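You operate a simulated robot arm through the tools that you are given. There is no shell and no other tool. Be economical: measure what you need, move in short steps, check, and stop when the job is done.

You are at the controls of a simulated robot arm. One attempt, no reset.

TASK
Fetch the short prop from the step of the drum stand and set it in the steel dish.
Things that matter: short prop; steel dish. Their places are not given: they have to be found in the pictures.

It is judged by the outcome, as a careful person would: the job done as asked, and still so three seconds after it is handed in. It fails if anything else is knocked over, pushed out of place, dropped, spilled or broken.

THE ROBOT
A 7-joint arm with a two-finger parallel gripper, fixed in place. Base frame: the origin is at the foot of the arm, x ahead of it, y to its left, z up; the work surface is at about z = 720. Readings come in mm, degrees, newtons and seconds.
With the tool pointing down near the work surface it reaches from about 280 to 680 mm from the base axis. Its first joint turns from -66.0 to 66.0 degrees. Payload 1.57 kg.
The TCP is the grasp point between the finger pads, 30 mm short of the fingertips. In the tool frame z runs along the fingers and y along their closing line. Largest opening 110 mm; finger width 24, thickness 12; the body of the gripper, 48 by 112 mm, starts 78 mm behind the TCP.
Orientation is that of the tool frame in the base frame, as a unit quaternion [w, x, y, z]. With the fingers straight down and closing along the base's y, the tool's x points along the base's -x, its y along +y and its z along -z.

THE INTERFACE
- The arm moves only by the tool nudge_tool. Its argument "series" is one flat list of numbers, 7 for each row, row after row: the shift along the tool's x, y, z in units of 30 mm (1.0 is 30 mm), then the turn, a rotation vector about the tool's x, y, z in units of 5 degrees (1.0 is 5 degrees), then the gripper command, from -1 (fully open) to 1 (shut), values between in proportion. In form: [x, y, z, rx, ry, rz, claw, x, y, z, rx, ry, rz, claw, ...]. A call has 1 to 20 rows; each row shifts and turns the commanded pose from where the row before left it, along the tool's axes as they then stand. A call with a number of a shift or a turn outside -1 to 1 is refused whole. A row lasts 0.2 s, in which the tool goes at most 50 mm and 8.6 degrees; a call with a longer step from one row to the next is refused whole, and so is a gripper value outside its range. A pose out of reach is approached as far as the arm can. The call stops where the force on the tool passes 40 N (or 10 N more than at its start, if that is more) or the arm is blocked; 0.2 s more then pass. The fingers move at their own pace (about 108 mm/s each) and stop on an object; they squeeze with about 42 N. The grip force told is the motor's: it shows also when the fingers shut on nothing. Time passes only in rows, and 0.2 s behind the last, so rows that do not move let the fingers close. The reply holds the time, the measured pose of the TCP, the force on the tool along the base axes, the opening and the grip force, in the units named above and with some noise, and new pictures: "views" is both (left out), scene, wrist or none.
- Cameras (640 x 400 px; columns grow to the right, rows downward): "scene" is fixed at [150.7, -394.8, 1404.4]; the picture's right is [0.83, -0.55, 0.00], its down [-0.33, -0.50, -0.81] and it looks along [0.44, 0.67, -0.59] (base axes); focal length 326 px, centre (320, 200). "wrist" rides on the gripper at [-36, 0, -80] in the tool frame; the picture's right is [0.00, -1.00, 0.00], its down [0.97, 0.00, -0.24] and it looks along [0.24, 0.00, 0.97] (tool axes); focal length 218 px, centre (320, 200).
- probe_pixels(camera, pixels): for up to 12 pixels [column, row] of the newest picture of that camera ("zoom" is the newest enlarged one), the place [x, y, z] in the base frame of the surface seen there, good to about 2 mm, but the place of the scene camera against the robot may be out by one fixed shift of up to 12 mm in any direction. It takes no simulated time.
- enlarge(camera, box): a new picture of the part [left, top, right, bottom] of that camera's present view, enlarged. It takes no simulated time.
- close_job(): hands the job in; it is judged then, once.

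Go step by step. Measure first, check grasps and placings, and put right what went wrong. The budget is 60 turns and 120 pictures, counting those below and the enlarged ones. Unless the task says otherwise, let go and move clear before handing in, and close with one line.

The tools are called after "Call:" as a command line: name --argument value ..., lists and objects as JSON in quotes. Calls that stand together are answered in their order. nudge_tool: Moves the arm, as the interface text tells. Its arguments: {"type":"object","properties":{"series":{"type":"array","items":{"type":"number"}},"views":{"type":"string","enum":["both","scene","wrist","none"]}},"required":["series"]} The other tools are called the same way: probe_pixels (camera, pixels) gives the place of the surface under pixels of a picture; enlarge (camera, box) takes an enlarged picture of a part of a camera's view; close_job () hands the job in.

At the start:

```text
clock: 0.0
eef_pos: [376.1, 54.6, 996.2]
tcp_rot: [0.0, 0.0, 1.0, 0.001]
contact_force: [-0.2, 0.5, 0.5]
opening: 110.1
gripper_force: 0.1
```

scene: 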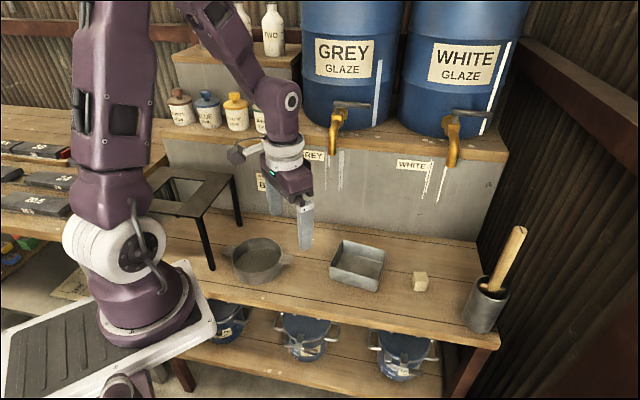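
wrist: 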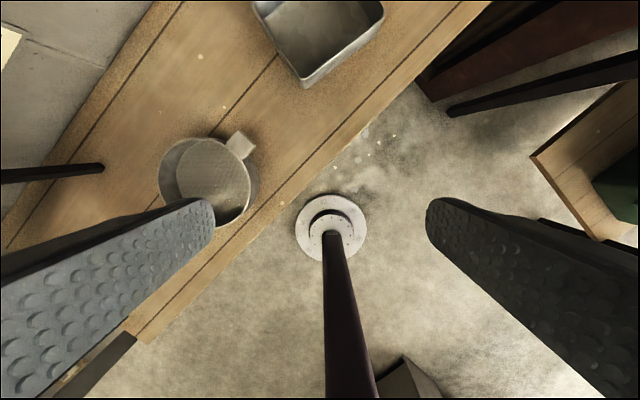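

The scene shows a square tray near (357,265), a round pan near (258,260) and a small block near (420,281). I'll enlarge these to identify the prop and the dish.

Call:
enlarge --camera "scene" --box '[220, 180, 540, 380]'

Call:
enlarge --camera "scene" --box '[140, 60, 380, 210]'

Call:
enlarge --camera "scene" --box '[0, 120, 240, 270]'

Call:
probe_pixels --camera "scene" --pixels '[[420, 276], [357, 265], [258, 262], [305, 240], [440, 300], [485, 300], [200, 230], [480, 145], [300, 190], [275, 185], [350, 150], [380, 288]]'

```text
2.00 times, centred on (380, 280) of scene
```

zoom: 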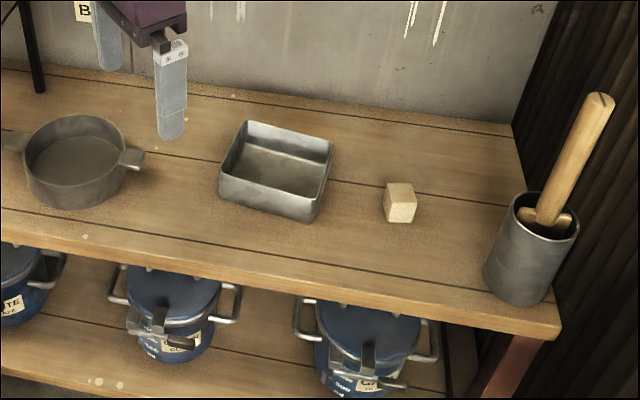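

```text
2.67 times, centred on (260, 135) of scene
```

zoom: 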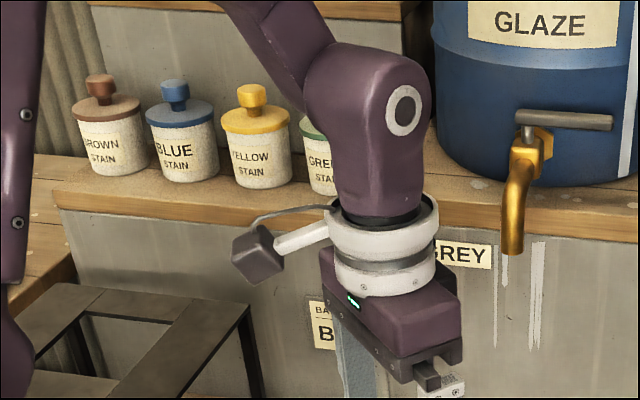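

```text
2.67 times, centred on (120, 195) of scene
```

zoom: 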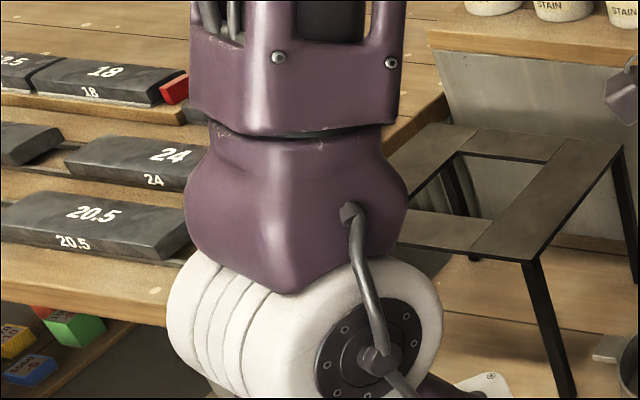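

```text
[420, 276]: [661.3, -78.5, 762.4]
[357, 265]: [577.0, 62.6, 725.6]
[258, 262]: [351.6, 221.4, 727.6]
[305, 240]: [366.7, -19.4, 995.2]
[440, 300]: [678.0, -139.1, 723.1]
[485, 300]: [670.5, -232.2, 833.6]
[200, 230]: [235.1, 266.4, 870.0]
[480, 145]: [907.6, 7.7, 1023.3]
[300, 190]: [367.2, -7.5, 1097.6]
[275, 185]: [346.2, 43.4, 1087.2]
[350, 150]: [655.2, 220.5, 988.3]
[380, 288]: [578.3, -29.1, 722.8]
```

The cream block at (420,281) looks like a kiln prop, but the arm hides part of the stand. I'll measure the taps and the stand face, then move toward the block for a better look.

Call:
probe_pixels --camera "scene" --pixels '[[452, 162], [450, 125], [333, 150], [430, 230], [350, 215], [500, 135], [412, 276], [421, 272], [427, 276], [419, 281], [415, 290], [425, 290]]'

Call:
nudge_tool --series '[-0.9, -0.7, 0, 0, 0, 0, -1, -0.9, -0.7, 0, 0, 0, 0, -1, -0.9, -0.7, 0, 0, 0, 0, -1, -0.9, -0.7, 0, 0, 0, 0, -1, -0.9, -0.7, 0, 0, 0, 0, -1]'

```text
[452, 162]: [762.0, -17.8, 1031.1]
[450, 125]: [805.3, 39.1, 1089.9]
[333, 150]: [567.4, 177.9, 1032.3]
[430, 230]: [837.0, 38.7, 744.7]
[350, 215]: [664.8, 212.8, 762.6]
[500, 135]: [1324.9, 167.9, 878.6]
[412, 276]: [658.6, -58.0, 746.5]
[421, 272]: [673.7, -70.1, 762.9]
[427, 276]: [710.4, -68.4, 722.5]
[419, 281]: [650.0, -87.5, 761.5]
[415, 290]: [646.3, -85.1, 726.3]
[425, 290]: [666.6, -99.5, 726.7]
```

```text
clock: 1.2
eef_pos: [511.9, -51.7, 994.5]
tcp_rot: [0.0, 0.0, 1.0, 0.001]
contact_force: [-0.8, -0.4, 0.2]
opening: 109.9
gripper_force: 0.0
```

scene: 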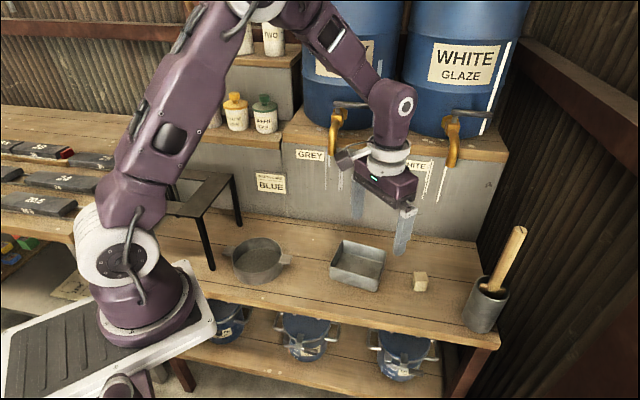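
wrist: 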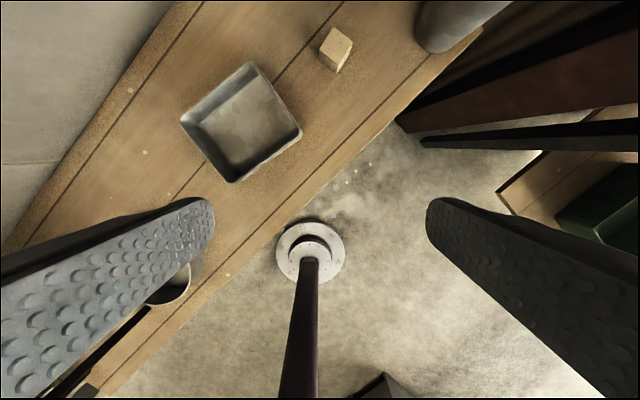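

With the arm moved, the block at (335,48) in the wrist view and the tray at (242,122) are both clear. I'll enlarge both dishes to decide which is the steel one, and measure with the wrist camera.

Call:
enlarge --camera "wrist" --box '[170, 0, 410, 190]'

Call:
enlarge --camera "scene" --box '[215, 220, 295, 300]'

Call:
probe_pixels --camera "wrist" --pixels '[[331, 28], [352, 40], [339, 55], [320, 45], [337, 41], [337, 72], [240, 120], [181, 122], [248, 63], [301, 130], [231, 182], [300, 170]]'

```text
2.11 times, centred on (290, 95) of wrist
```

zoom: 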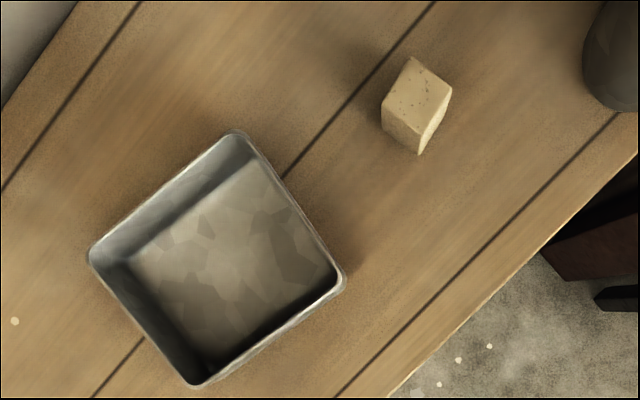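

```text
5.00 times, centred on (255, 260) of scene
```

zoom: 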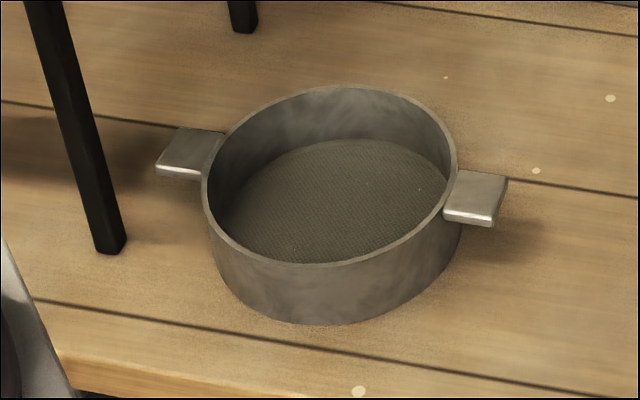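

```text
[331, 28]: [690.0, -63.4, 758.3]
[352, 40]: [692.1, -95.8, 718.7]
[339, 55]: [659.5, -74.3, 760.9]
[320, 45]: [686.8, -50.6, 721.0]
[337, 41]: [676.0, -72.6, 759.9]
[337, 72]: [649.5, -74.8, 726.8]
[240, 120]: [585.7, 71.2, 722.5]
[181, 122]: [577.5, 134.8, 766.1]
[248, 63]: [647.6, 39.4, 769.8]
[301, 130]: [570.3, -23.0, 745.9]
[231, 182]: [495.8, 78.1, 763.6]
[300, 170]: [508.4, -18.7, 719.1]
```

The round pan is a mesh sieve, so the square tray is the steel dish. Next I'll measure the prop's top corners and the tray rim in more detail.

Call:
enlarge --camera "wrist" --box '[304, 12, 368, 84]'

Call:
probe_pixels --camera "zoom" --pixels '[[320, 200]]'

```text
5.56 times, centred on (336, 48) of wrist
```

zoom: 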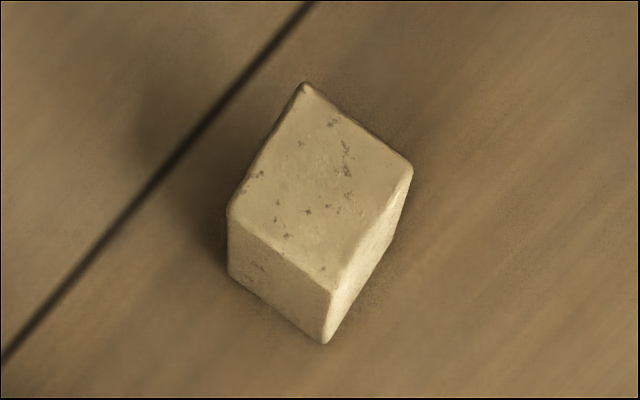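

```text
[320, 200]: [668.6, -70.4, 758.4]
```

Call:
probe_pixels --camera "zoom" --pixels '[[305, 90], [403, 167], [329, 280], [238, 210], [320, 187], [355, 128], [367, 225], [284, 245], [270, 148], [325, 335], [235, 275]]'

```text
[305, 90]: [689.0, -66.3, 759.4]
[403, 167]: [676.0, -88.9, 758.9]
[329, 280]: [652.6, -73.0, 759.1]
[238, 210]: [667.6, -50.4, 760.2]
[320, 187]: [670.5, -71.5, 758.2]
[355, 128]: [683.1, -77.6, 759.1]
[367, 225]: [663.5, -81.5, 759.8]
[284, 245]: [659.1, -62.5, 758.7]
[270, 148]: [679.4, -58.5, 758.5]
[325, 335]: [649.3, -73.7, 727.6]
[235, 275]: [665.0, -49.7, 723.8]
```

The prop is about 30 x 30 x 40 mm, centred near (671,-70) with its top at z 759 and one edge direction near 58°. I'll turn the tool by 32° and approach to above it, then check.

Call:
nudge_tool --series '[0, 0, 0, 0, 0, 0.914, -1, 0, 0, 0, 0, 0, 0.914, -1, 0, 0, 0, 0, 0, 0.914, -1, 0, 0, 0, 0, 0, 0.914, -1, 0, 0, 0, 0, 0, 0.914, -1, 0, 0, 0, 0, 0, 0.914, -1, 0, 0, 0, 0, 0, 0.914, -1, -0.805, 0.378, 0.745, 0, 0, 0, -1, -0.805, 0.378, 0.745, 0, 0, 0, -1, -0.805, 0.378, 0.745, 0, 0, 0, -1, -0.805, 0.378, 0.745, 0, 0, 0, -1, -0.805, 0.378, 0.745, 0, 0, 0, -1, -0.805, 0.378, 0.745, 0, 0, 0, -1, 0, 0, 0, 0, 0, 0, -1]'

```text
clock: 4.2
eef_pos: [670.8, -67.9, 863.3]
tcp_rot: [0.0, 0.276, 0.961, 0.001]
contact_force: [-0.4, 0.3, -0.7]
opening: 110.1
gripper_force: 0.0
```

scene: 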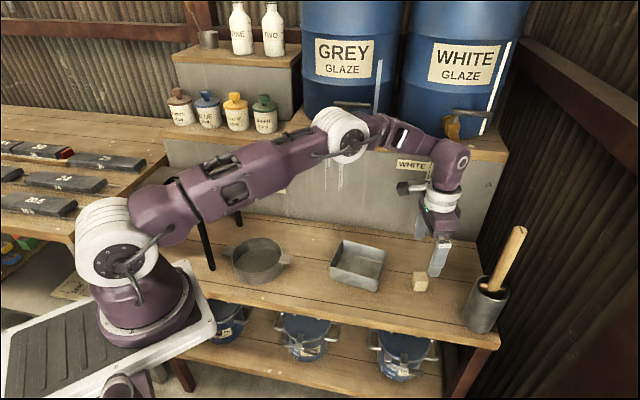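
wrist: 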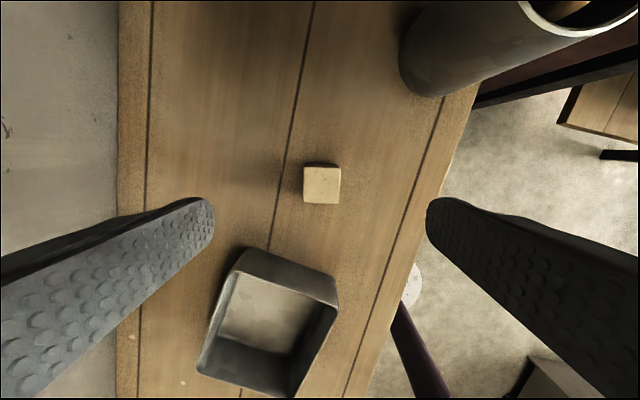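

The block at (321,184) is aligned and nearly centred between the fingers. The forearm is near the taps, so I'll check that clearance and re-measure the block.

Call:
probe_pixels --camera "wrist" --pixels '[[307, 172], [337, 171], [306, 193], [338, 194], [322, 183]]'

Call:
enlarge --camera "scene" --box '[300, 90, 500, 215]'

Call:
probe_pixels --camera "scene" --pixels '[[340, 135], [345, 112], [358, 120], [385, 130], [430, 145], [453, 128], [452, 150], [360, 103]]'

```text
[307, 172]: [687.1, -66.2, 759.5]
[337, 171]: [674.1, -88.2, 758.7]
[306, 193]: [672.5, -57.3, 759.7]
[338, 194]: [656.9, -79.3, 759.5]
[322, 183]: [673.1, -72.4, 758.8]
```

```text
3.20 times, centred on (400, 152) of scene
```

zoom: 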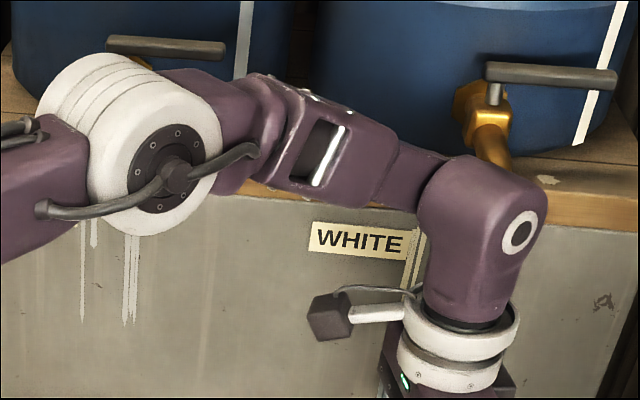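

```text
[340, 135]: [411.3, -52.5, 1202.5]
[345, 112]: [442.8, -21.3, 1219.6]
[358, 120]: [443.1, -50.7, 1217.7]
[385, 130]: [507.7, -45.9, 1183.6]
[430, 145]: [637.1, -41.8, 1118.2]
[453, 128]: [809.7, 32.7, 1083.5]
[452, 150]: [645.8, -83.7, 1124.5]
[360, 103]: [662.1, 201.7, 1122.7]
```

The forearm is well clear of the taps and the block centre is about (671.5,-72). I'll make a small correction and descend to z ≈ 757.

Call:
nudge_tool --series '[-0.09, -0.1, 0.5, 0, 0, 0, -1, 0, 0, 0.7, 0, 0, 0, -1, 0, 0, 0.7, 0, 0, 0, -1, 0, 0, 0.7, 0, 0, 0, -1, 0, 0, 0.6, 0, 0, 0, -1, 0, 0, 0.3, 0, 0, 0, -1, 0, 0, 0, 0, 0, 0, -1]'

```text
clock: 5.8
eef_pos: [671.0, -71.1, 756.3]
tcp_rot: [0.0, 0.276, 0.961, 0.001]
contact_force: [0.7, -0.2, -0.7]
opening: 110.0
gripper_force: 0.1
```

scene: 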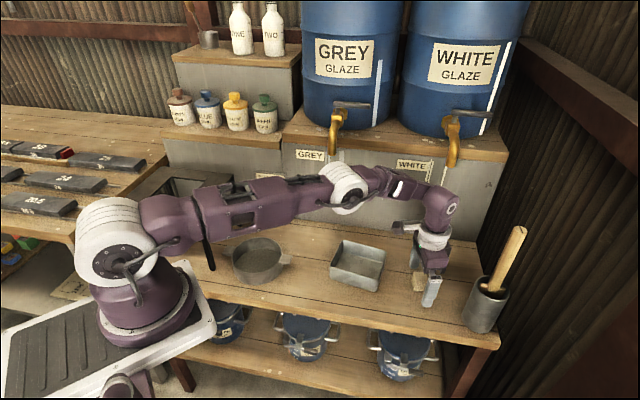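
wrist: 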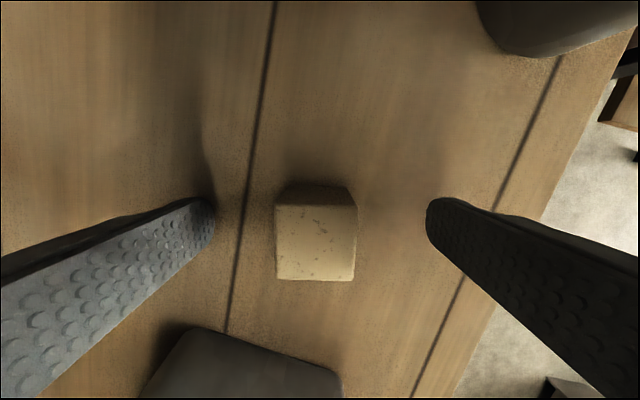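

The block (275–357, 205–280) sits centred between the fingers at the TCP. Closing the fingers now.

Call:
nudge_tool --series '[0, 0, 0, 0, 0, 0, 0, 0, 0, 0, 0, 0, 0, 1, 0, 0, 0, 0, 0, 0, 1, 0, 0, 0, 0, 0, 0, 1]' --views "wrist"

```text
clock: 6.8
eef_pos: [672.0, -72.3, 755.8]
tcp_rot: [-0.001, 0.275, 0.961, 0.0]
contact_force: [0.8, -0.5, 1.1]
opening: 31.3
gripper_force: 40.4
```

wrist: 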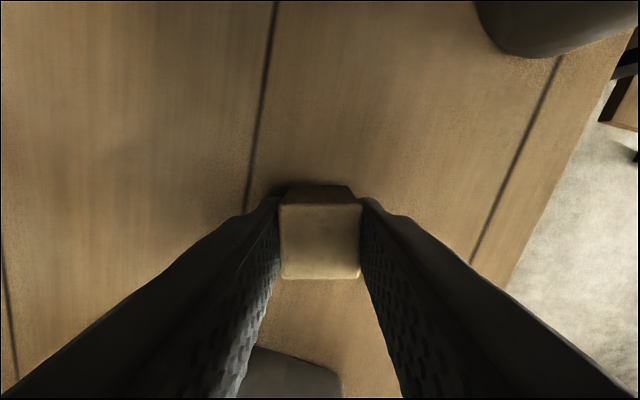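

The grip holds at 31.3 mm opening and 40 N, and the block is between the pads. I'll lift about 100 mm.

Call:
nudge_tool --series '[0, 0, -0.3, 0, 0, 0, 1, 0, 0, -0.7, 0, 0, 0, 1, 0, 0, -0.8, 0, 0, 0, 1, 0, 0, -0.8, 0, 0, 0, 1, 0, 0, -0.8, 0, 0, 0, 1, 0, 0, 0, 0, 0, 0, 1]'

```text
clock: 8.2
eef_pos: [671.7, -73.5, 857.8]
tcp_rot: [-0.001, 0.275, 0.961, 0.0]
contact_force: [-0.6, -0.6, -0.9]
opening: 0.1
gripper_force: 21.5
```

scene: 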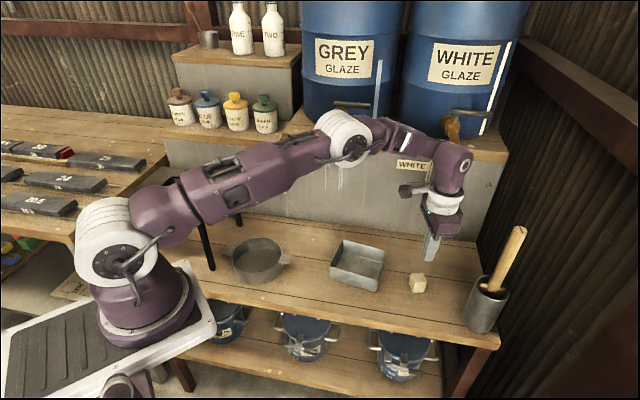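
wrist: 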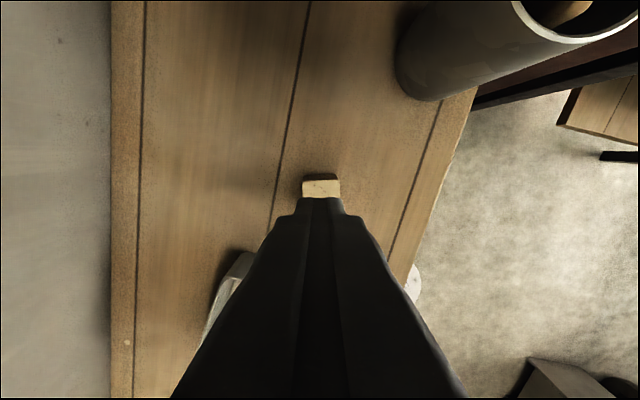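

The fingers shut to 0.1 mm: the block slipped out and is still standing near (417,283). I'll open the fingers and look at it before trying again.

Call:
nudge_tool --series '[0, 0, 0, 0, 0, 0, -1, 0, 0, 0, 0, 0, 0, -1, 0, 0, 0, 0, 0, 0, -1]' --views "wrist"

Call:
enlarge --camera "scene" --box '[385, 225, 465, 305]'

Call:
enlarge --camera "wrist" --box '[280, 155, 360, 225]'

Call:
probe_pixels --camera "wrist" --pixels '[[305, 182], [338, 182], [306, 197], [338, 197], [321, 188]]'

```text
clock: 9.0
eef_pos: [670.7, -73.9, 858.3]
tcp_rot: [0.0, 0.276, 0.961, 0.0]
contact_force: [-0.4, -0.9, -0.6]
opening: 109.9
gripper_force: 0.1
```

wrist: 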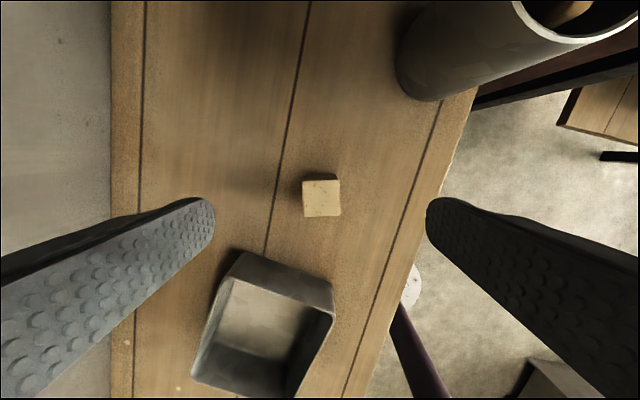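

```text
5.00 times, centred on (425, 265) of scene
```

zoom: 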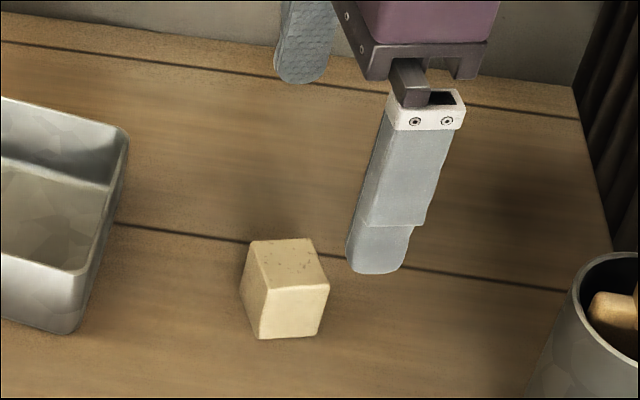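

```text
5.71 times, centred on (320, 190) of wrist
```

zoom: 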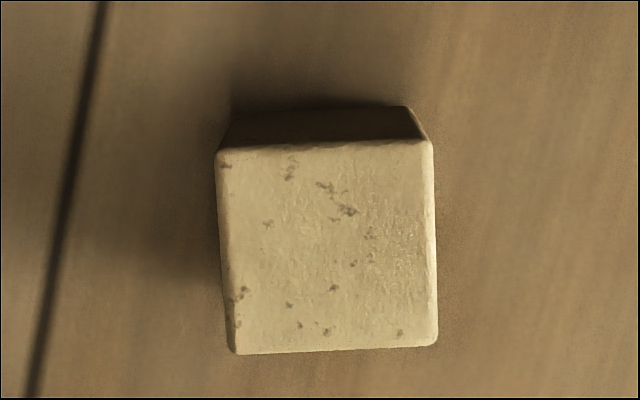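

```text
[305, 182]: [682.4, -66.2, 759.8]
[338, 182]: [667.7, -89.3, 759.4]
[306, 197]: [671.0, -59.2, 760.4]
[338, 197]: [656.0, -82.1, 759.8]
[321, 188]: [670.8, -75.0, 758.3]
```

The block is upright but has shifted several mm toward the robot. I'll re-measure its top corners for a deeper, slower second grasp.

Call:
probe_pixels --camera "zoom" --pixels '[[225, 155], [423, 147], [430, 337], [241, 345], [328, 247], [320, 120], [250, 125], [405, 118]]'

```text
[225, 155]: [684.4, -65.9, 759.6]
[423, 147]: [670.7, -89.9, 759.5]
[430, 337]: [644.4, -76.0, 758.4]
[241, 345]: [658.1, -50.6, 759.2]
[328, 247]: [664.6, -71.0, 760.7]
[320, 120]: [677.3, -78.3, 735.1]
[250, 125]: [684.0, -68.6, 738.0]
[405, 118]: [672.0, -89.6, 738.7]
```

The block's centre is now (664.4,-70.6) with its edge near 61°. I'll align to that and descend slightly deeper, then close.

Call:
nudge_tool --series '[0.237, -0.02, 0.4, 0, 0, -0.6, -1, 0, 0, 0.7, 0, 0, 0, -1, 0, 0, 0.7, 0, 0, 0, -1, 0, 0, 0.7, 0, 0, 0, -1, 0, 0, 0.5, 0, 0, 0, -1, 0, 0, 0.3, 0, 0, 0, -1, 0, 0, 0.17, 0, 0, 0, -1, 0, 0, 0, 0, 0, 0, 0.2, 0, 0, 0, 0, 0, 0, 1, 0, 0, 0, 0, 0, 0, 1, 0, 0, 0, 0, 0, 0, 1, 0, 0, 0, 0, 0, 0, 1]'

Call:
enlarge --camera "scene" --box '[385, 225, 465, 305]'

```text
clock: 11.6
eef_pos: [665.1, -70.7, 754.8]
tcp_rot: [0.0, 0.251, 0.968, 0.0]
contact_force: [-0.4, -0.5, -0.2]
opening: 31.4
gripper_force: 40.3
```

scene: 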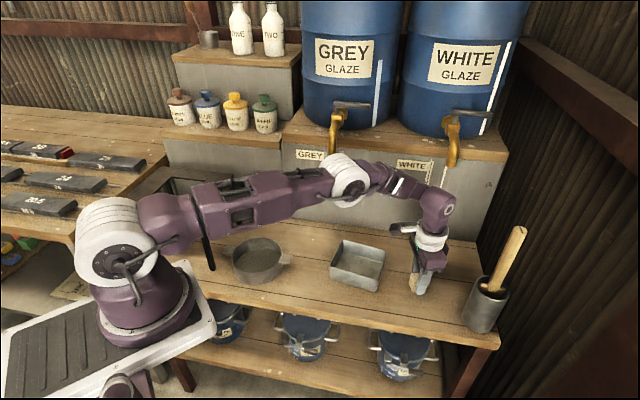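
wrist: 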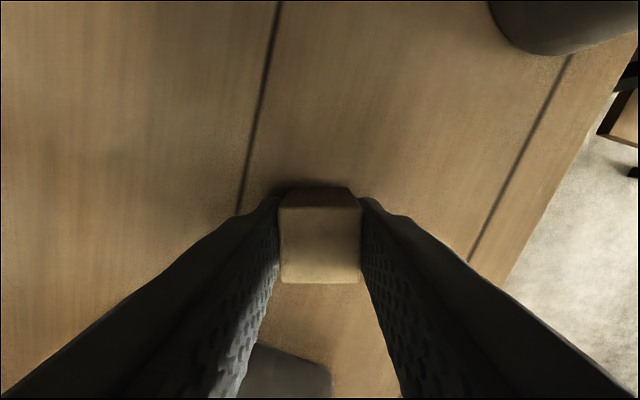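

```text
5.00 times, centred on (425, 265) of scene
```

zoom: 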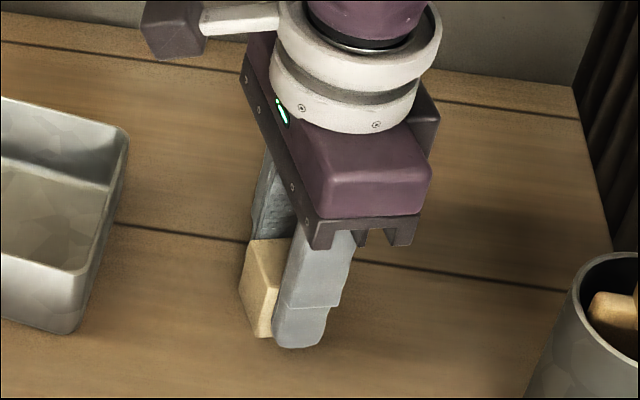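

The grip is again 31.4 mm at 40 N, and the finger looks centred on the block. I'll lift only 12 mm slowly and see whether the block slips.

Call:
nudge_tool --series '[0, 0, -0.05, 0, 0, 0, 1, 0, 0, -0.05, 0, 0, 0, 1, 0, 0, -0.1, 0, 0, 0, 1, 0, 0, -0.1, 0, 0, 0, 1, 0, 0, -0.1, 0, 0, 0, 1]' --views "wrist"

Call:
enlarge --camera "scene" --box '[385, 225, 465, 305]'

```text
clock: 12.8
eef_pos: [665.7, -71.1, 767.8]
tcp_rot: [0.0, 0.251, 0.968, 0.0]
contact_force: [-0.2, -0.2, -1.0]
opening: 31.3
gripper_force: 40.5
```

wrist: 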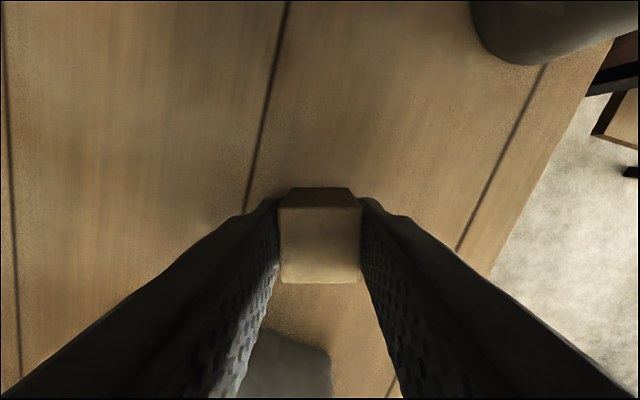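

```text
5.00 times, centred on (425, 265) of scene
```

zoom: 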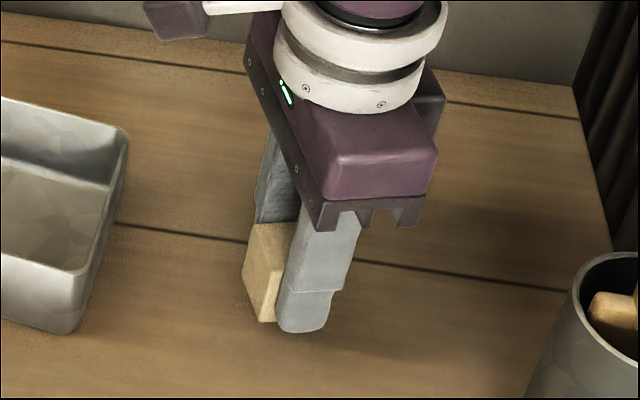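

The block rose with the fingers, unchanged in the wrist view at (280–360, 206–283). I'll keep lifting gently.

Call:
nudge_tool --series '[0, 0, -0.15, 0, 0, 0, 1, 0, 0, -0.2, 0, 0, 0, 1, 0, 0, -0.2, 0, 0, 0, 1, 0, 0, -0.2, 0, 0, 0, 1, 0, 0, -0.2, 0, 0, 0, 1, 0, 0, -0.2, 0, 0, 0, 1, 0, 0, -0.15, 0, 0, 0, 1, 0, 0, -0.1, 0, 0, 0, 1]' --views "wrist"

Call:
enlarge --camera "scene" --box '[385, 225, 465, 305]'

```text
clock: 14.6
eef_pos: [665.7, -70.5, 808.8]
tcp_rot: [0.0, 0.251, 0.968, 0.0]
contact_force: [0.3, -0.5, -1.6]
opening: 31.4
gripper_force: 39.8
```

wrist: 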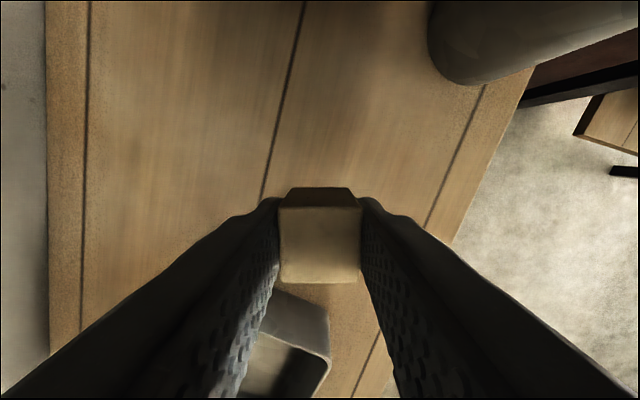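

```text
5.00 times, centred on (425, 265) of scene
```

zoom: 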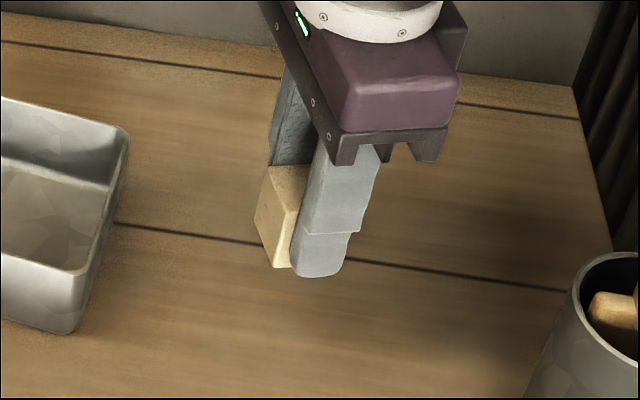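

The block is held steady without slipping. I'll raise it another 22 mm and carry it gently to over the tray centre near (572,58).

Call:
nudge_tool --series '[0, 0, -0.18, 0, 0, 0, 1, 0, 0, -0.22, 0, 0, 0, 1, 0, 0, -0.2, 0, 0, 0, 1, 0.1, 0.046, -0.12, 0, 0, 0, 1, 0.2, 0.093, 0, 0, 0, 0, 1, 0.32, 0.149, 0, 0, 0, 0, 1, 0.32, 0.149, 0, 0, 0, 0, 1, 0.32, 0.149, 0, 0, 0, 0, 1, 0.32, 0.149, 0, 0, 0, 0, 1, 0.32, 0.149, 0, 0, 0, 0, 1, 0.32, 0.149, 0, 0, 0, 0, 1, 0.32, 0.149, 0, 0, 0, 0, 1, 0.32, 0.149, 0, 0, 0, 0, 1, 0.32, 0.149, 0, 0, 0, 0, 1, 0.32, 0.149, 0, 0, 0, 0, 1, 0.32, 0.149, 0, 0, 0, 0, 1, 0.32, 0.149, 0, 0, 0, 0, 1, 0.32, 0.149, 0, 0, 0, 0, 1, 0.22, 0.103, 0, 0, 0, 0, 1, 0.14, 0.065, 0, 0, 0, 0, 1]'

```text
clock: 18.8
eef_pos: [571.4, 58.7, 831.0]
tcp_rot: [0.0, 0.251, 0.968, 0.0]
contact_force: [0.4, 0.5, -0.4]
opening: 31.2
gripper_force: 40.3
```

scene: 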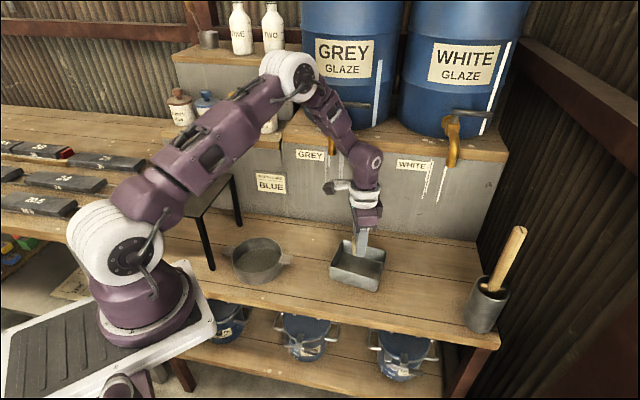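
wrist: 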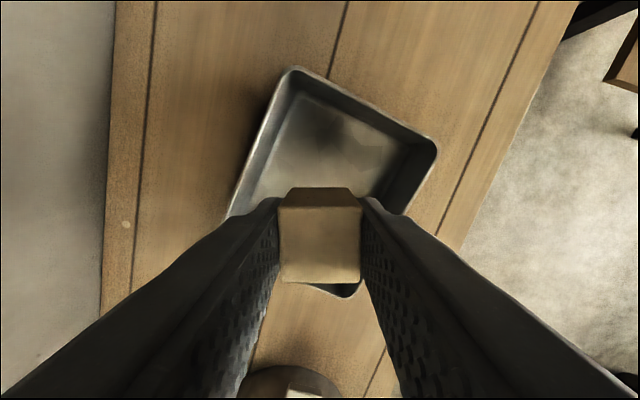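

The block is held over the tray. I'll measure the rim and floor once more to confirm it is centred.

Call:
probe_pixels --camera "wrist" --pixels '[[294, 69], [436, 150], [348, 296], [370, 110], [330, 140], [300, 160], [350, 170], [320, 287]]'

Call:
enlarge --camera "scene" --box '[310, 210, 410, 310]'

```text
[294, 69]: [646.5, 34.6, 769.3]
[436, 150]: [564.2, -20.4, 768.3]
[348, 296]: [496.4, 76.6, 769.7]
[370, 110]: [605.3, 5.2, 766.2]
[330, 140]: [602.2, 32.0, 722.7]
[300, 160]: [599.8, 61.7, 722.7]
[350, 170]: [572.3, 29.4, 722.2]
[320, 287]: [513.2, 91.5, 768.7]
```

```text
4.00 times, centred on (360, 260) of scene
```

zoom: 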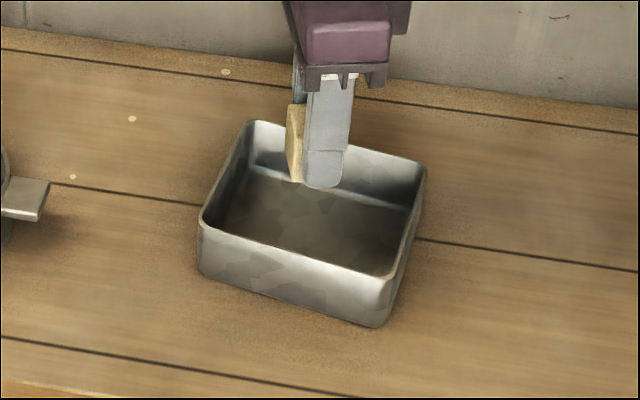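

The rim centre is (571.5,55.6) and the floor is at z 722.5. I'll shift 3 mm and lower gently to just above the floor.

Call:
nudge_tool --series '[-0.05, -0.09, 0.1, 0, 0, 0, 1, 0, 0, 0.2, 0, 0, 0, 1, 0, 0, 0.25, 0, 0, 0, 1, 0, 0, 0.25, 0, 0, 0, 1, 0, 0, 0.25, 0, 0, 0, 1, 0, 0, 0.25, 0, 0, 0, 1, 0, 0, 0.25, 0, 0, 0, 1, 0, 0, 0.25, 0, 0, 0, 1, 0, 0, 0.25, 0, 0, 0, 1, 0, 0, 0.17, 0, 0, 0, 1, 0, 0, 0.1, 0, 0, 0, 1, 0, 0, 0, 0, 0, 0, 1]'

Call:
enlarge --camera "scene" --box '[310, 210, 410, 310]'

```text
clock: 21.4
eef_pos: [572.4, 56.6, 761.3]
tcp_rot: [0.0, 0.251, 0.968, 0.001]
contact_force: [0.1, 1.5, 0.1]
opening: 31.5
gripper_force: 40.2
```

scene: 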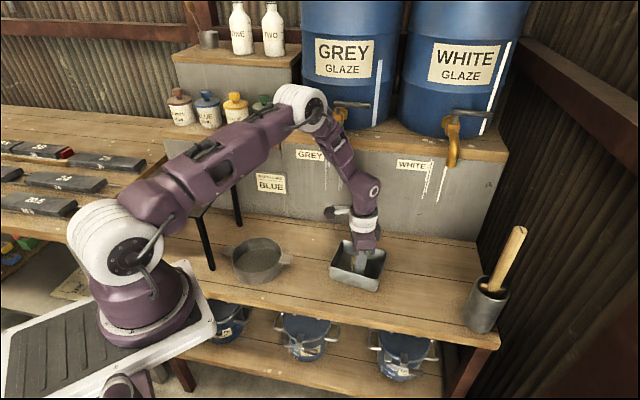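
wrist: 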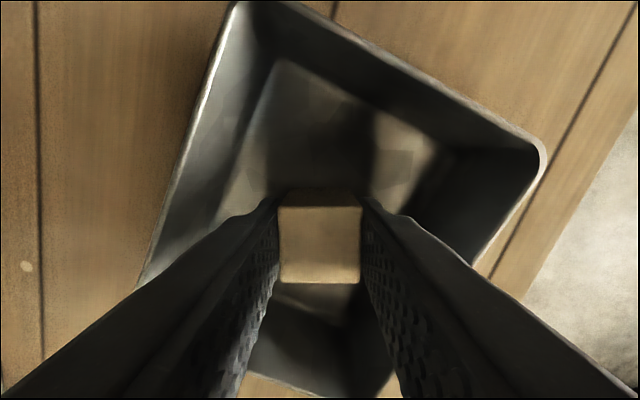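

```text
4.00 times, centred on (360, 260) of scene
```

zoom: 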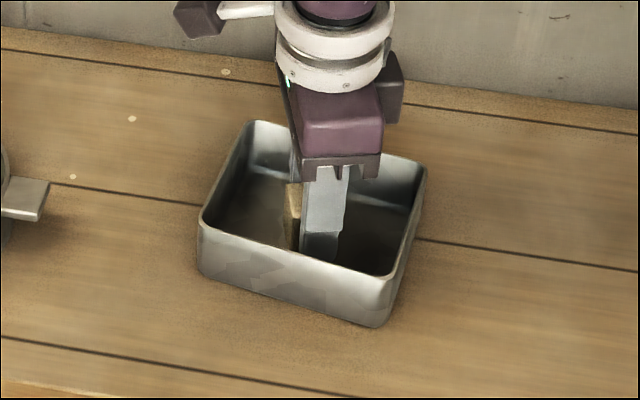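

Nothing has touched yet and about 3–4 mm should remain. I'll creep down, watching the force.

Call:
nudge_tool --series '[0, 0, 0.035, 0, 0, 0, 1, 0, 0, 0.035, 0, 0, 0, 1, 0, 0, 0.035, 0, 0, 0, 1, 0, 0, 0, 0, 0, 0, 1]' --views "none"

```text
clock: 22.4
eef_pos: [573.8, 57.0, 759.1]
tcp_rot: [0.001, 0.25, 0.968, 0.001]
contact_force: [-6.7, 0.3, 32.6]
opening: 31.4
gripper_force: 40.4
```

The block is on the tray floor, with a 33 N push. I'll ease up 1 mm and then open only to about 52 mm to stay clear of the tray walls.

Call:
nudge_tool --series '[0, 0, -0.03, 0, 0, 0, 1, 0, 0, 0, 0, 0, 0, 1, 0, 0, 0, 0, 0, 0, 0.3, 0, 0, 0, 0, 0, 0, 0.05, 0, 0, 0, 0, 0, 0, 0.05]'

```text
clock: 23.6
eef_pos: [570.8, 56.2, 759.2]
tcp_rot: [-0.001, 0.251, 0.968, 0.0]
contact_force: [0.5, -0.5, 0.4]
opening: 52.0
gripper_force: 0.1
```

scene: 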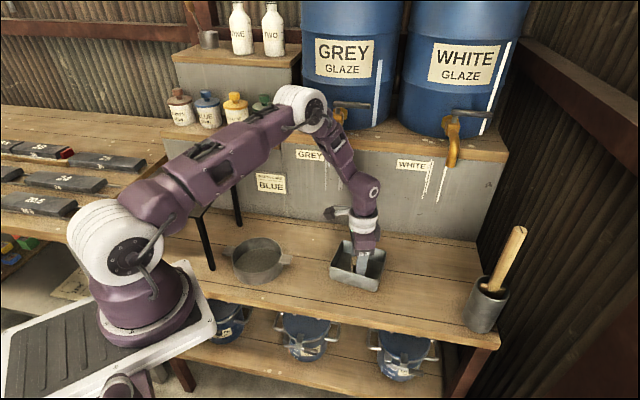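
wrist: 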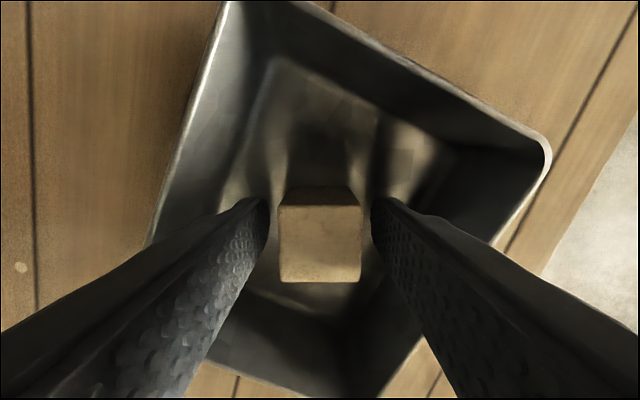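

The block is free and standing at (320,243), with the fingers clear on both sides. I'll rise straight up and check.

Call:
nudge_tool --series '[0, 0, -0.2, 0, 0, 0, 0.05, 0, 0, -0.4, 0, 0, 0, 0.05, 0, 0, -0.6, 0, 0, 0, 0.05, 0, 0, -0.7, 0, 0, 0, 0.05, 0, 0, -0.7, 0, 0, 0, 0.05, 0, 0, -0.7, 0, 0, 0, 0.05, 0, 0, -0.7, 0, 0, 0, 0.05, 0, 0, -0.3, 0, 0, 0, 0.05]'

Call:
enlarge --camera "scene" --box '[310, 210, 410, 310]'

```text
clock: 25.4
eef_pos: [572.6, 56.2, 888.0]
tcp_rot: [-0.001, 0.25, 0.968, -0.001]
contact_force: [0.3, 0.4, -0.1]
opening: 52.1
gripper_force: 0.0
```

scene: 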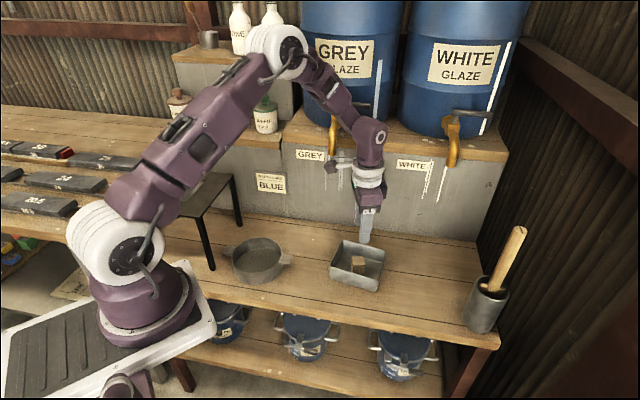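
wrist: 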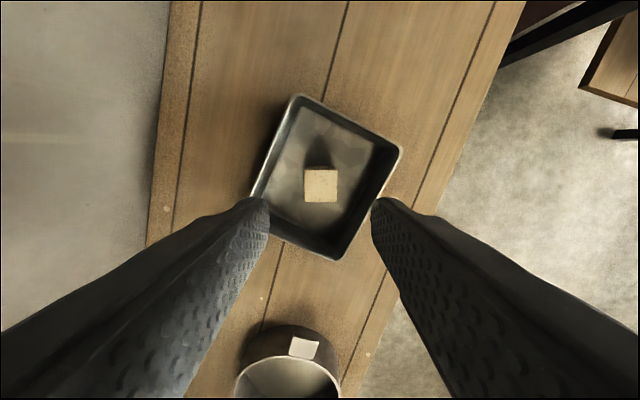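

```text
4.00 times, centred on (360, 260) of scene
```

zoom: 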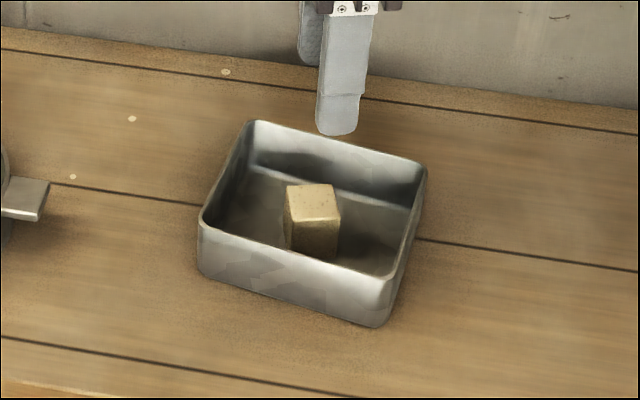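

The prop stands upright in the middle of the steel tray, the tray has not moved, and the arm is clear. Handing in.

Call:
close_job

```text
The job is handed in.
```

The short prop is standing in the steel dish, the gripper has let go and moved clear, and nothing else was disturbed. The prop slipped from my first grip and shifted about 8 mm on the bench but stayed upright, and the second, slower lift held.
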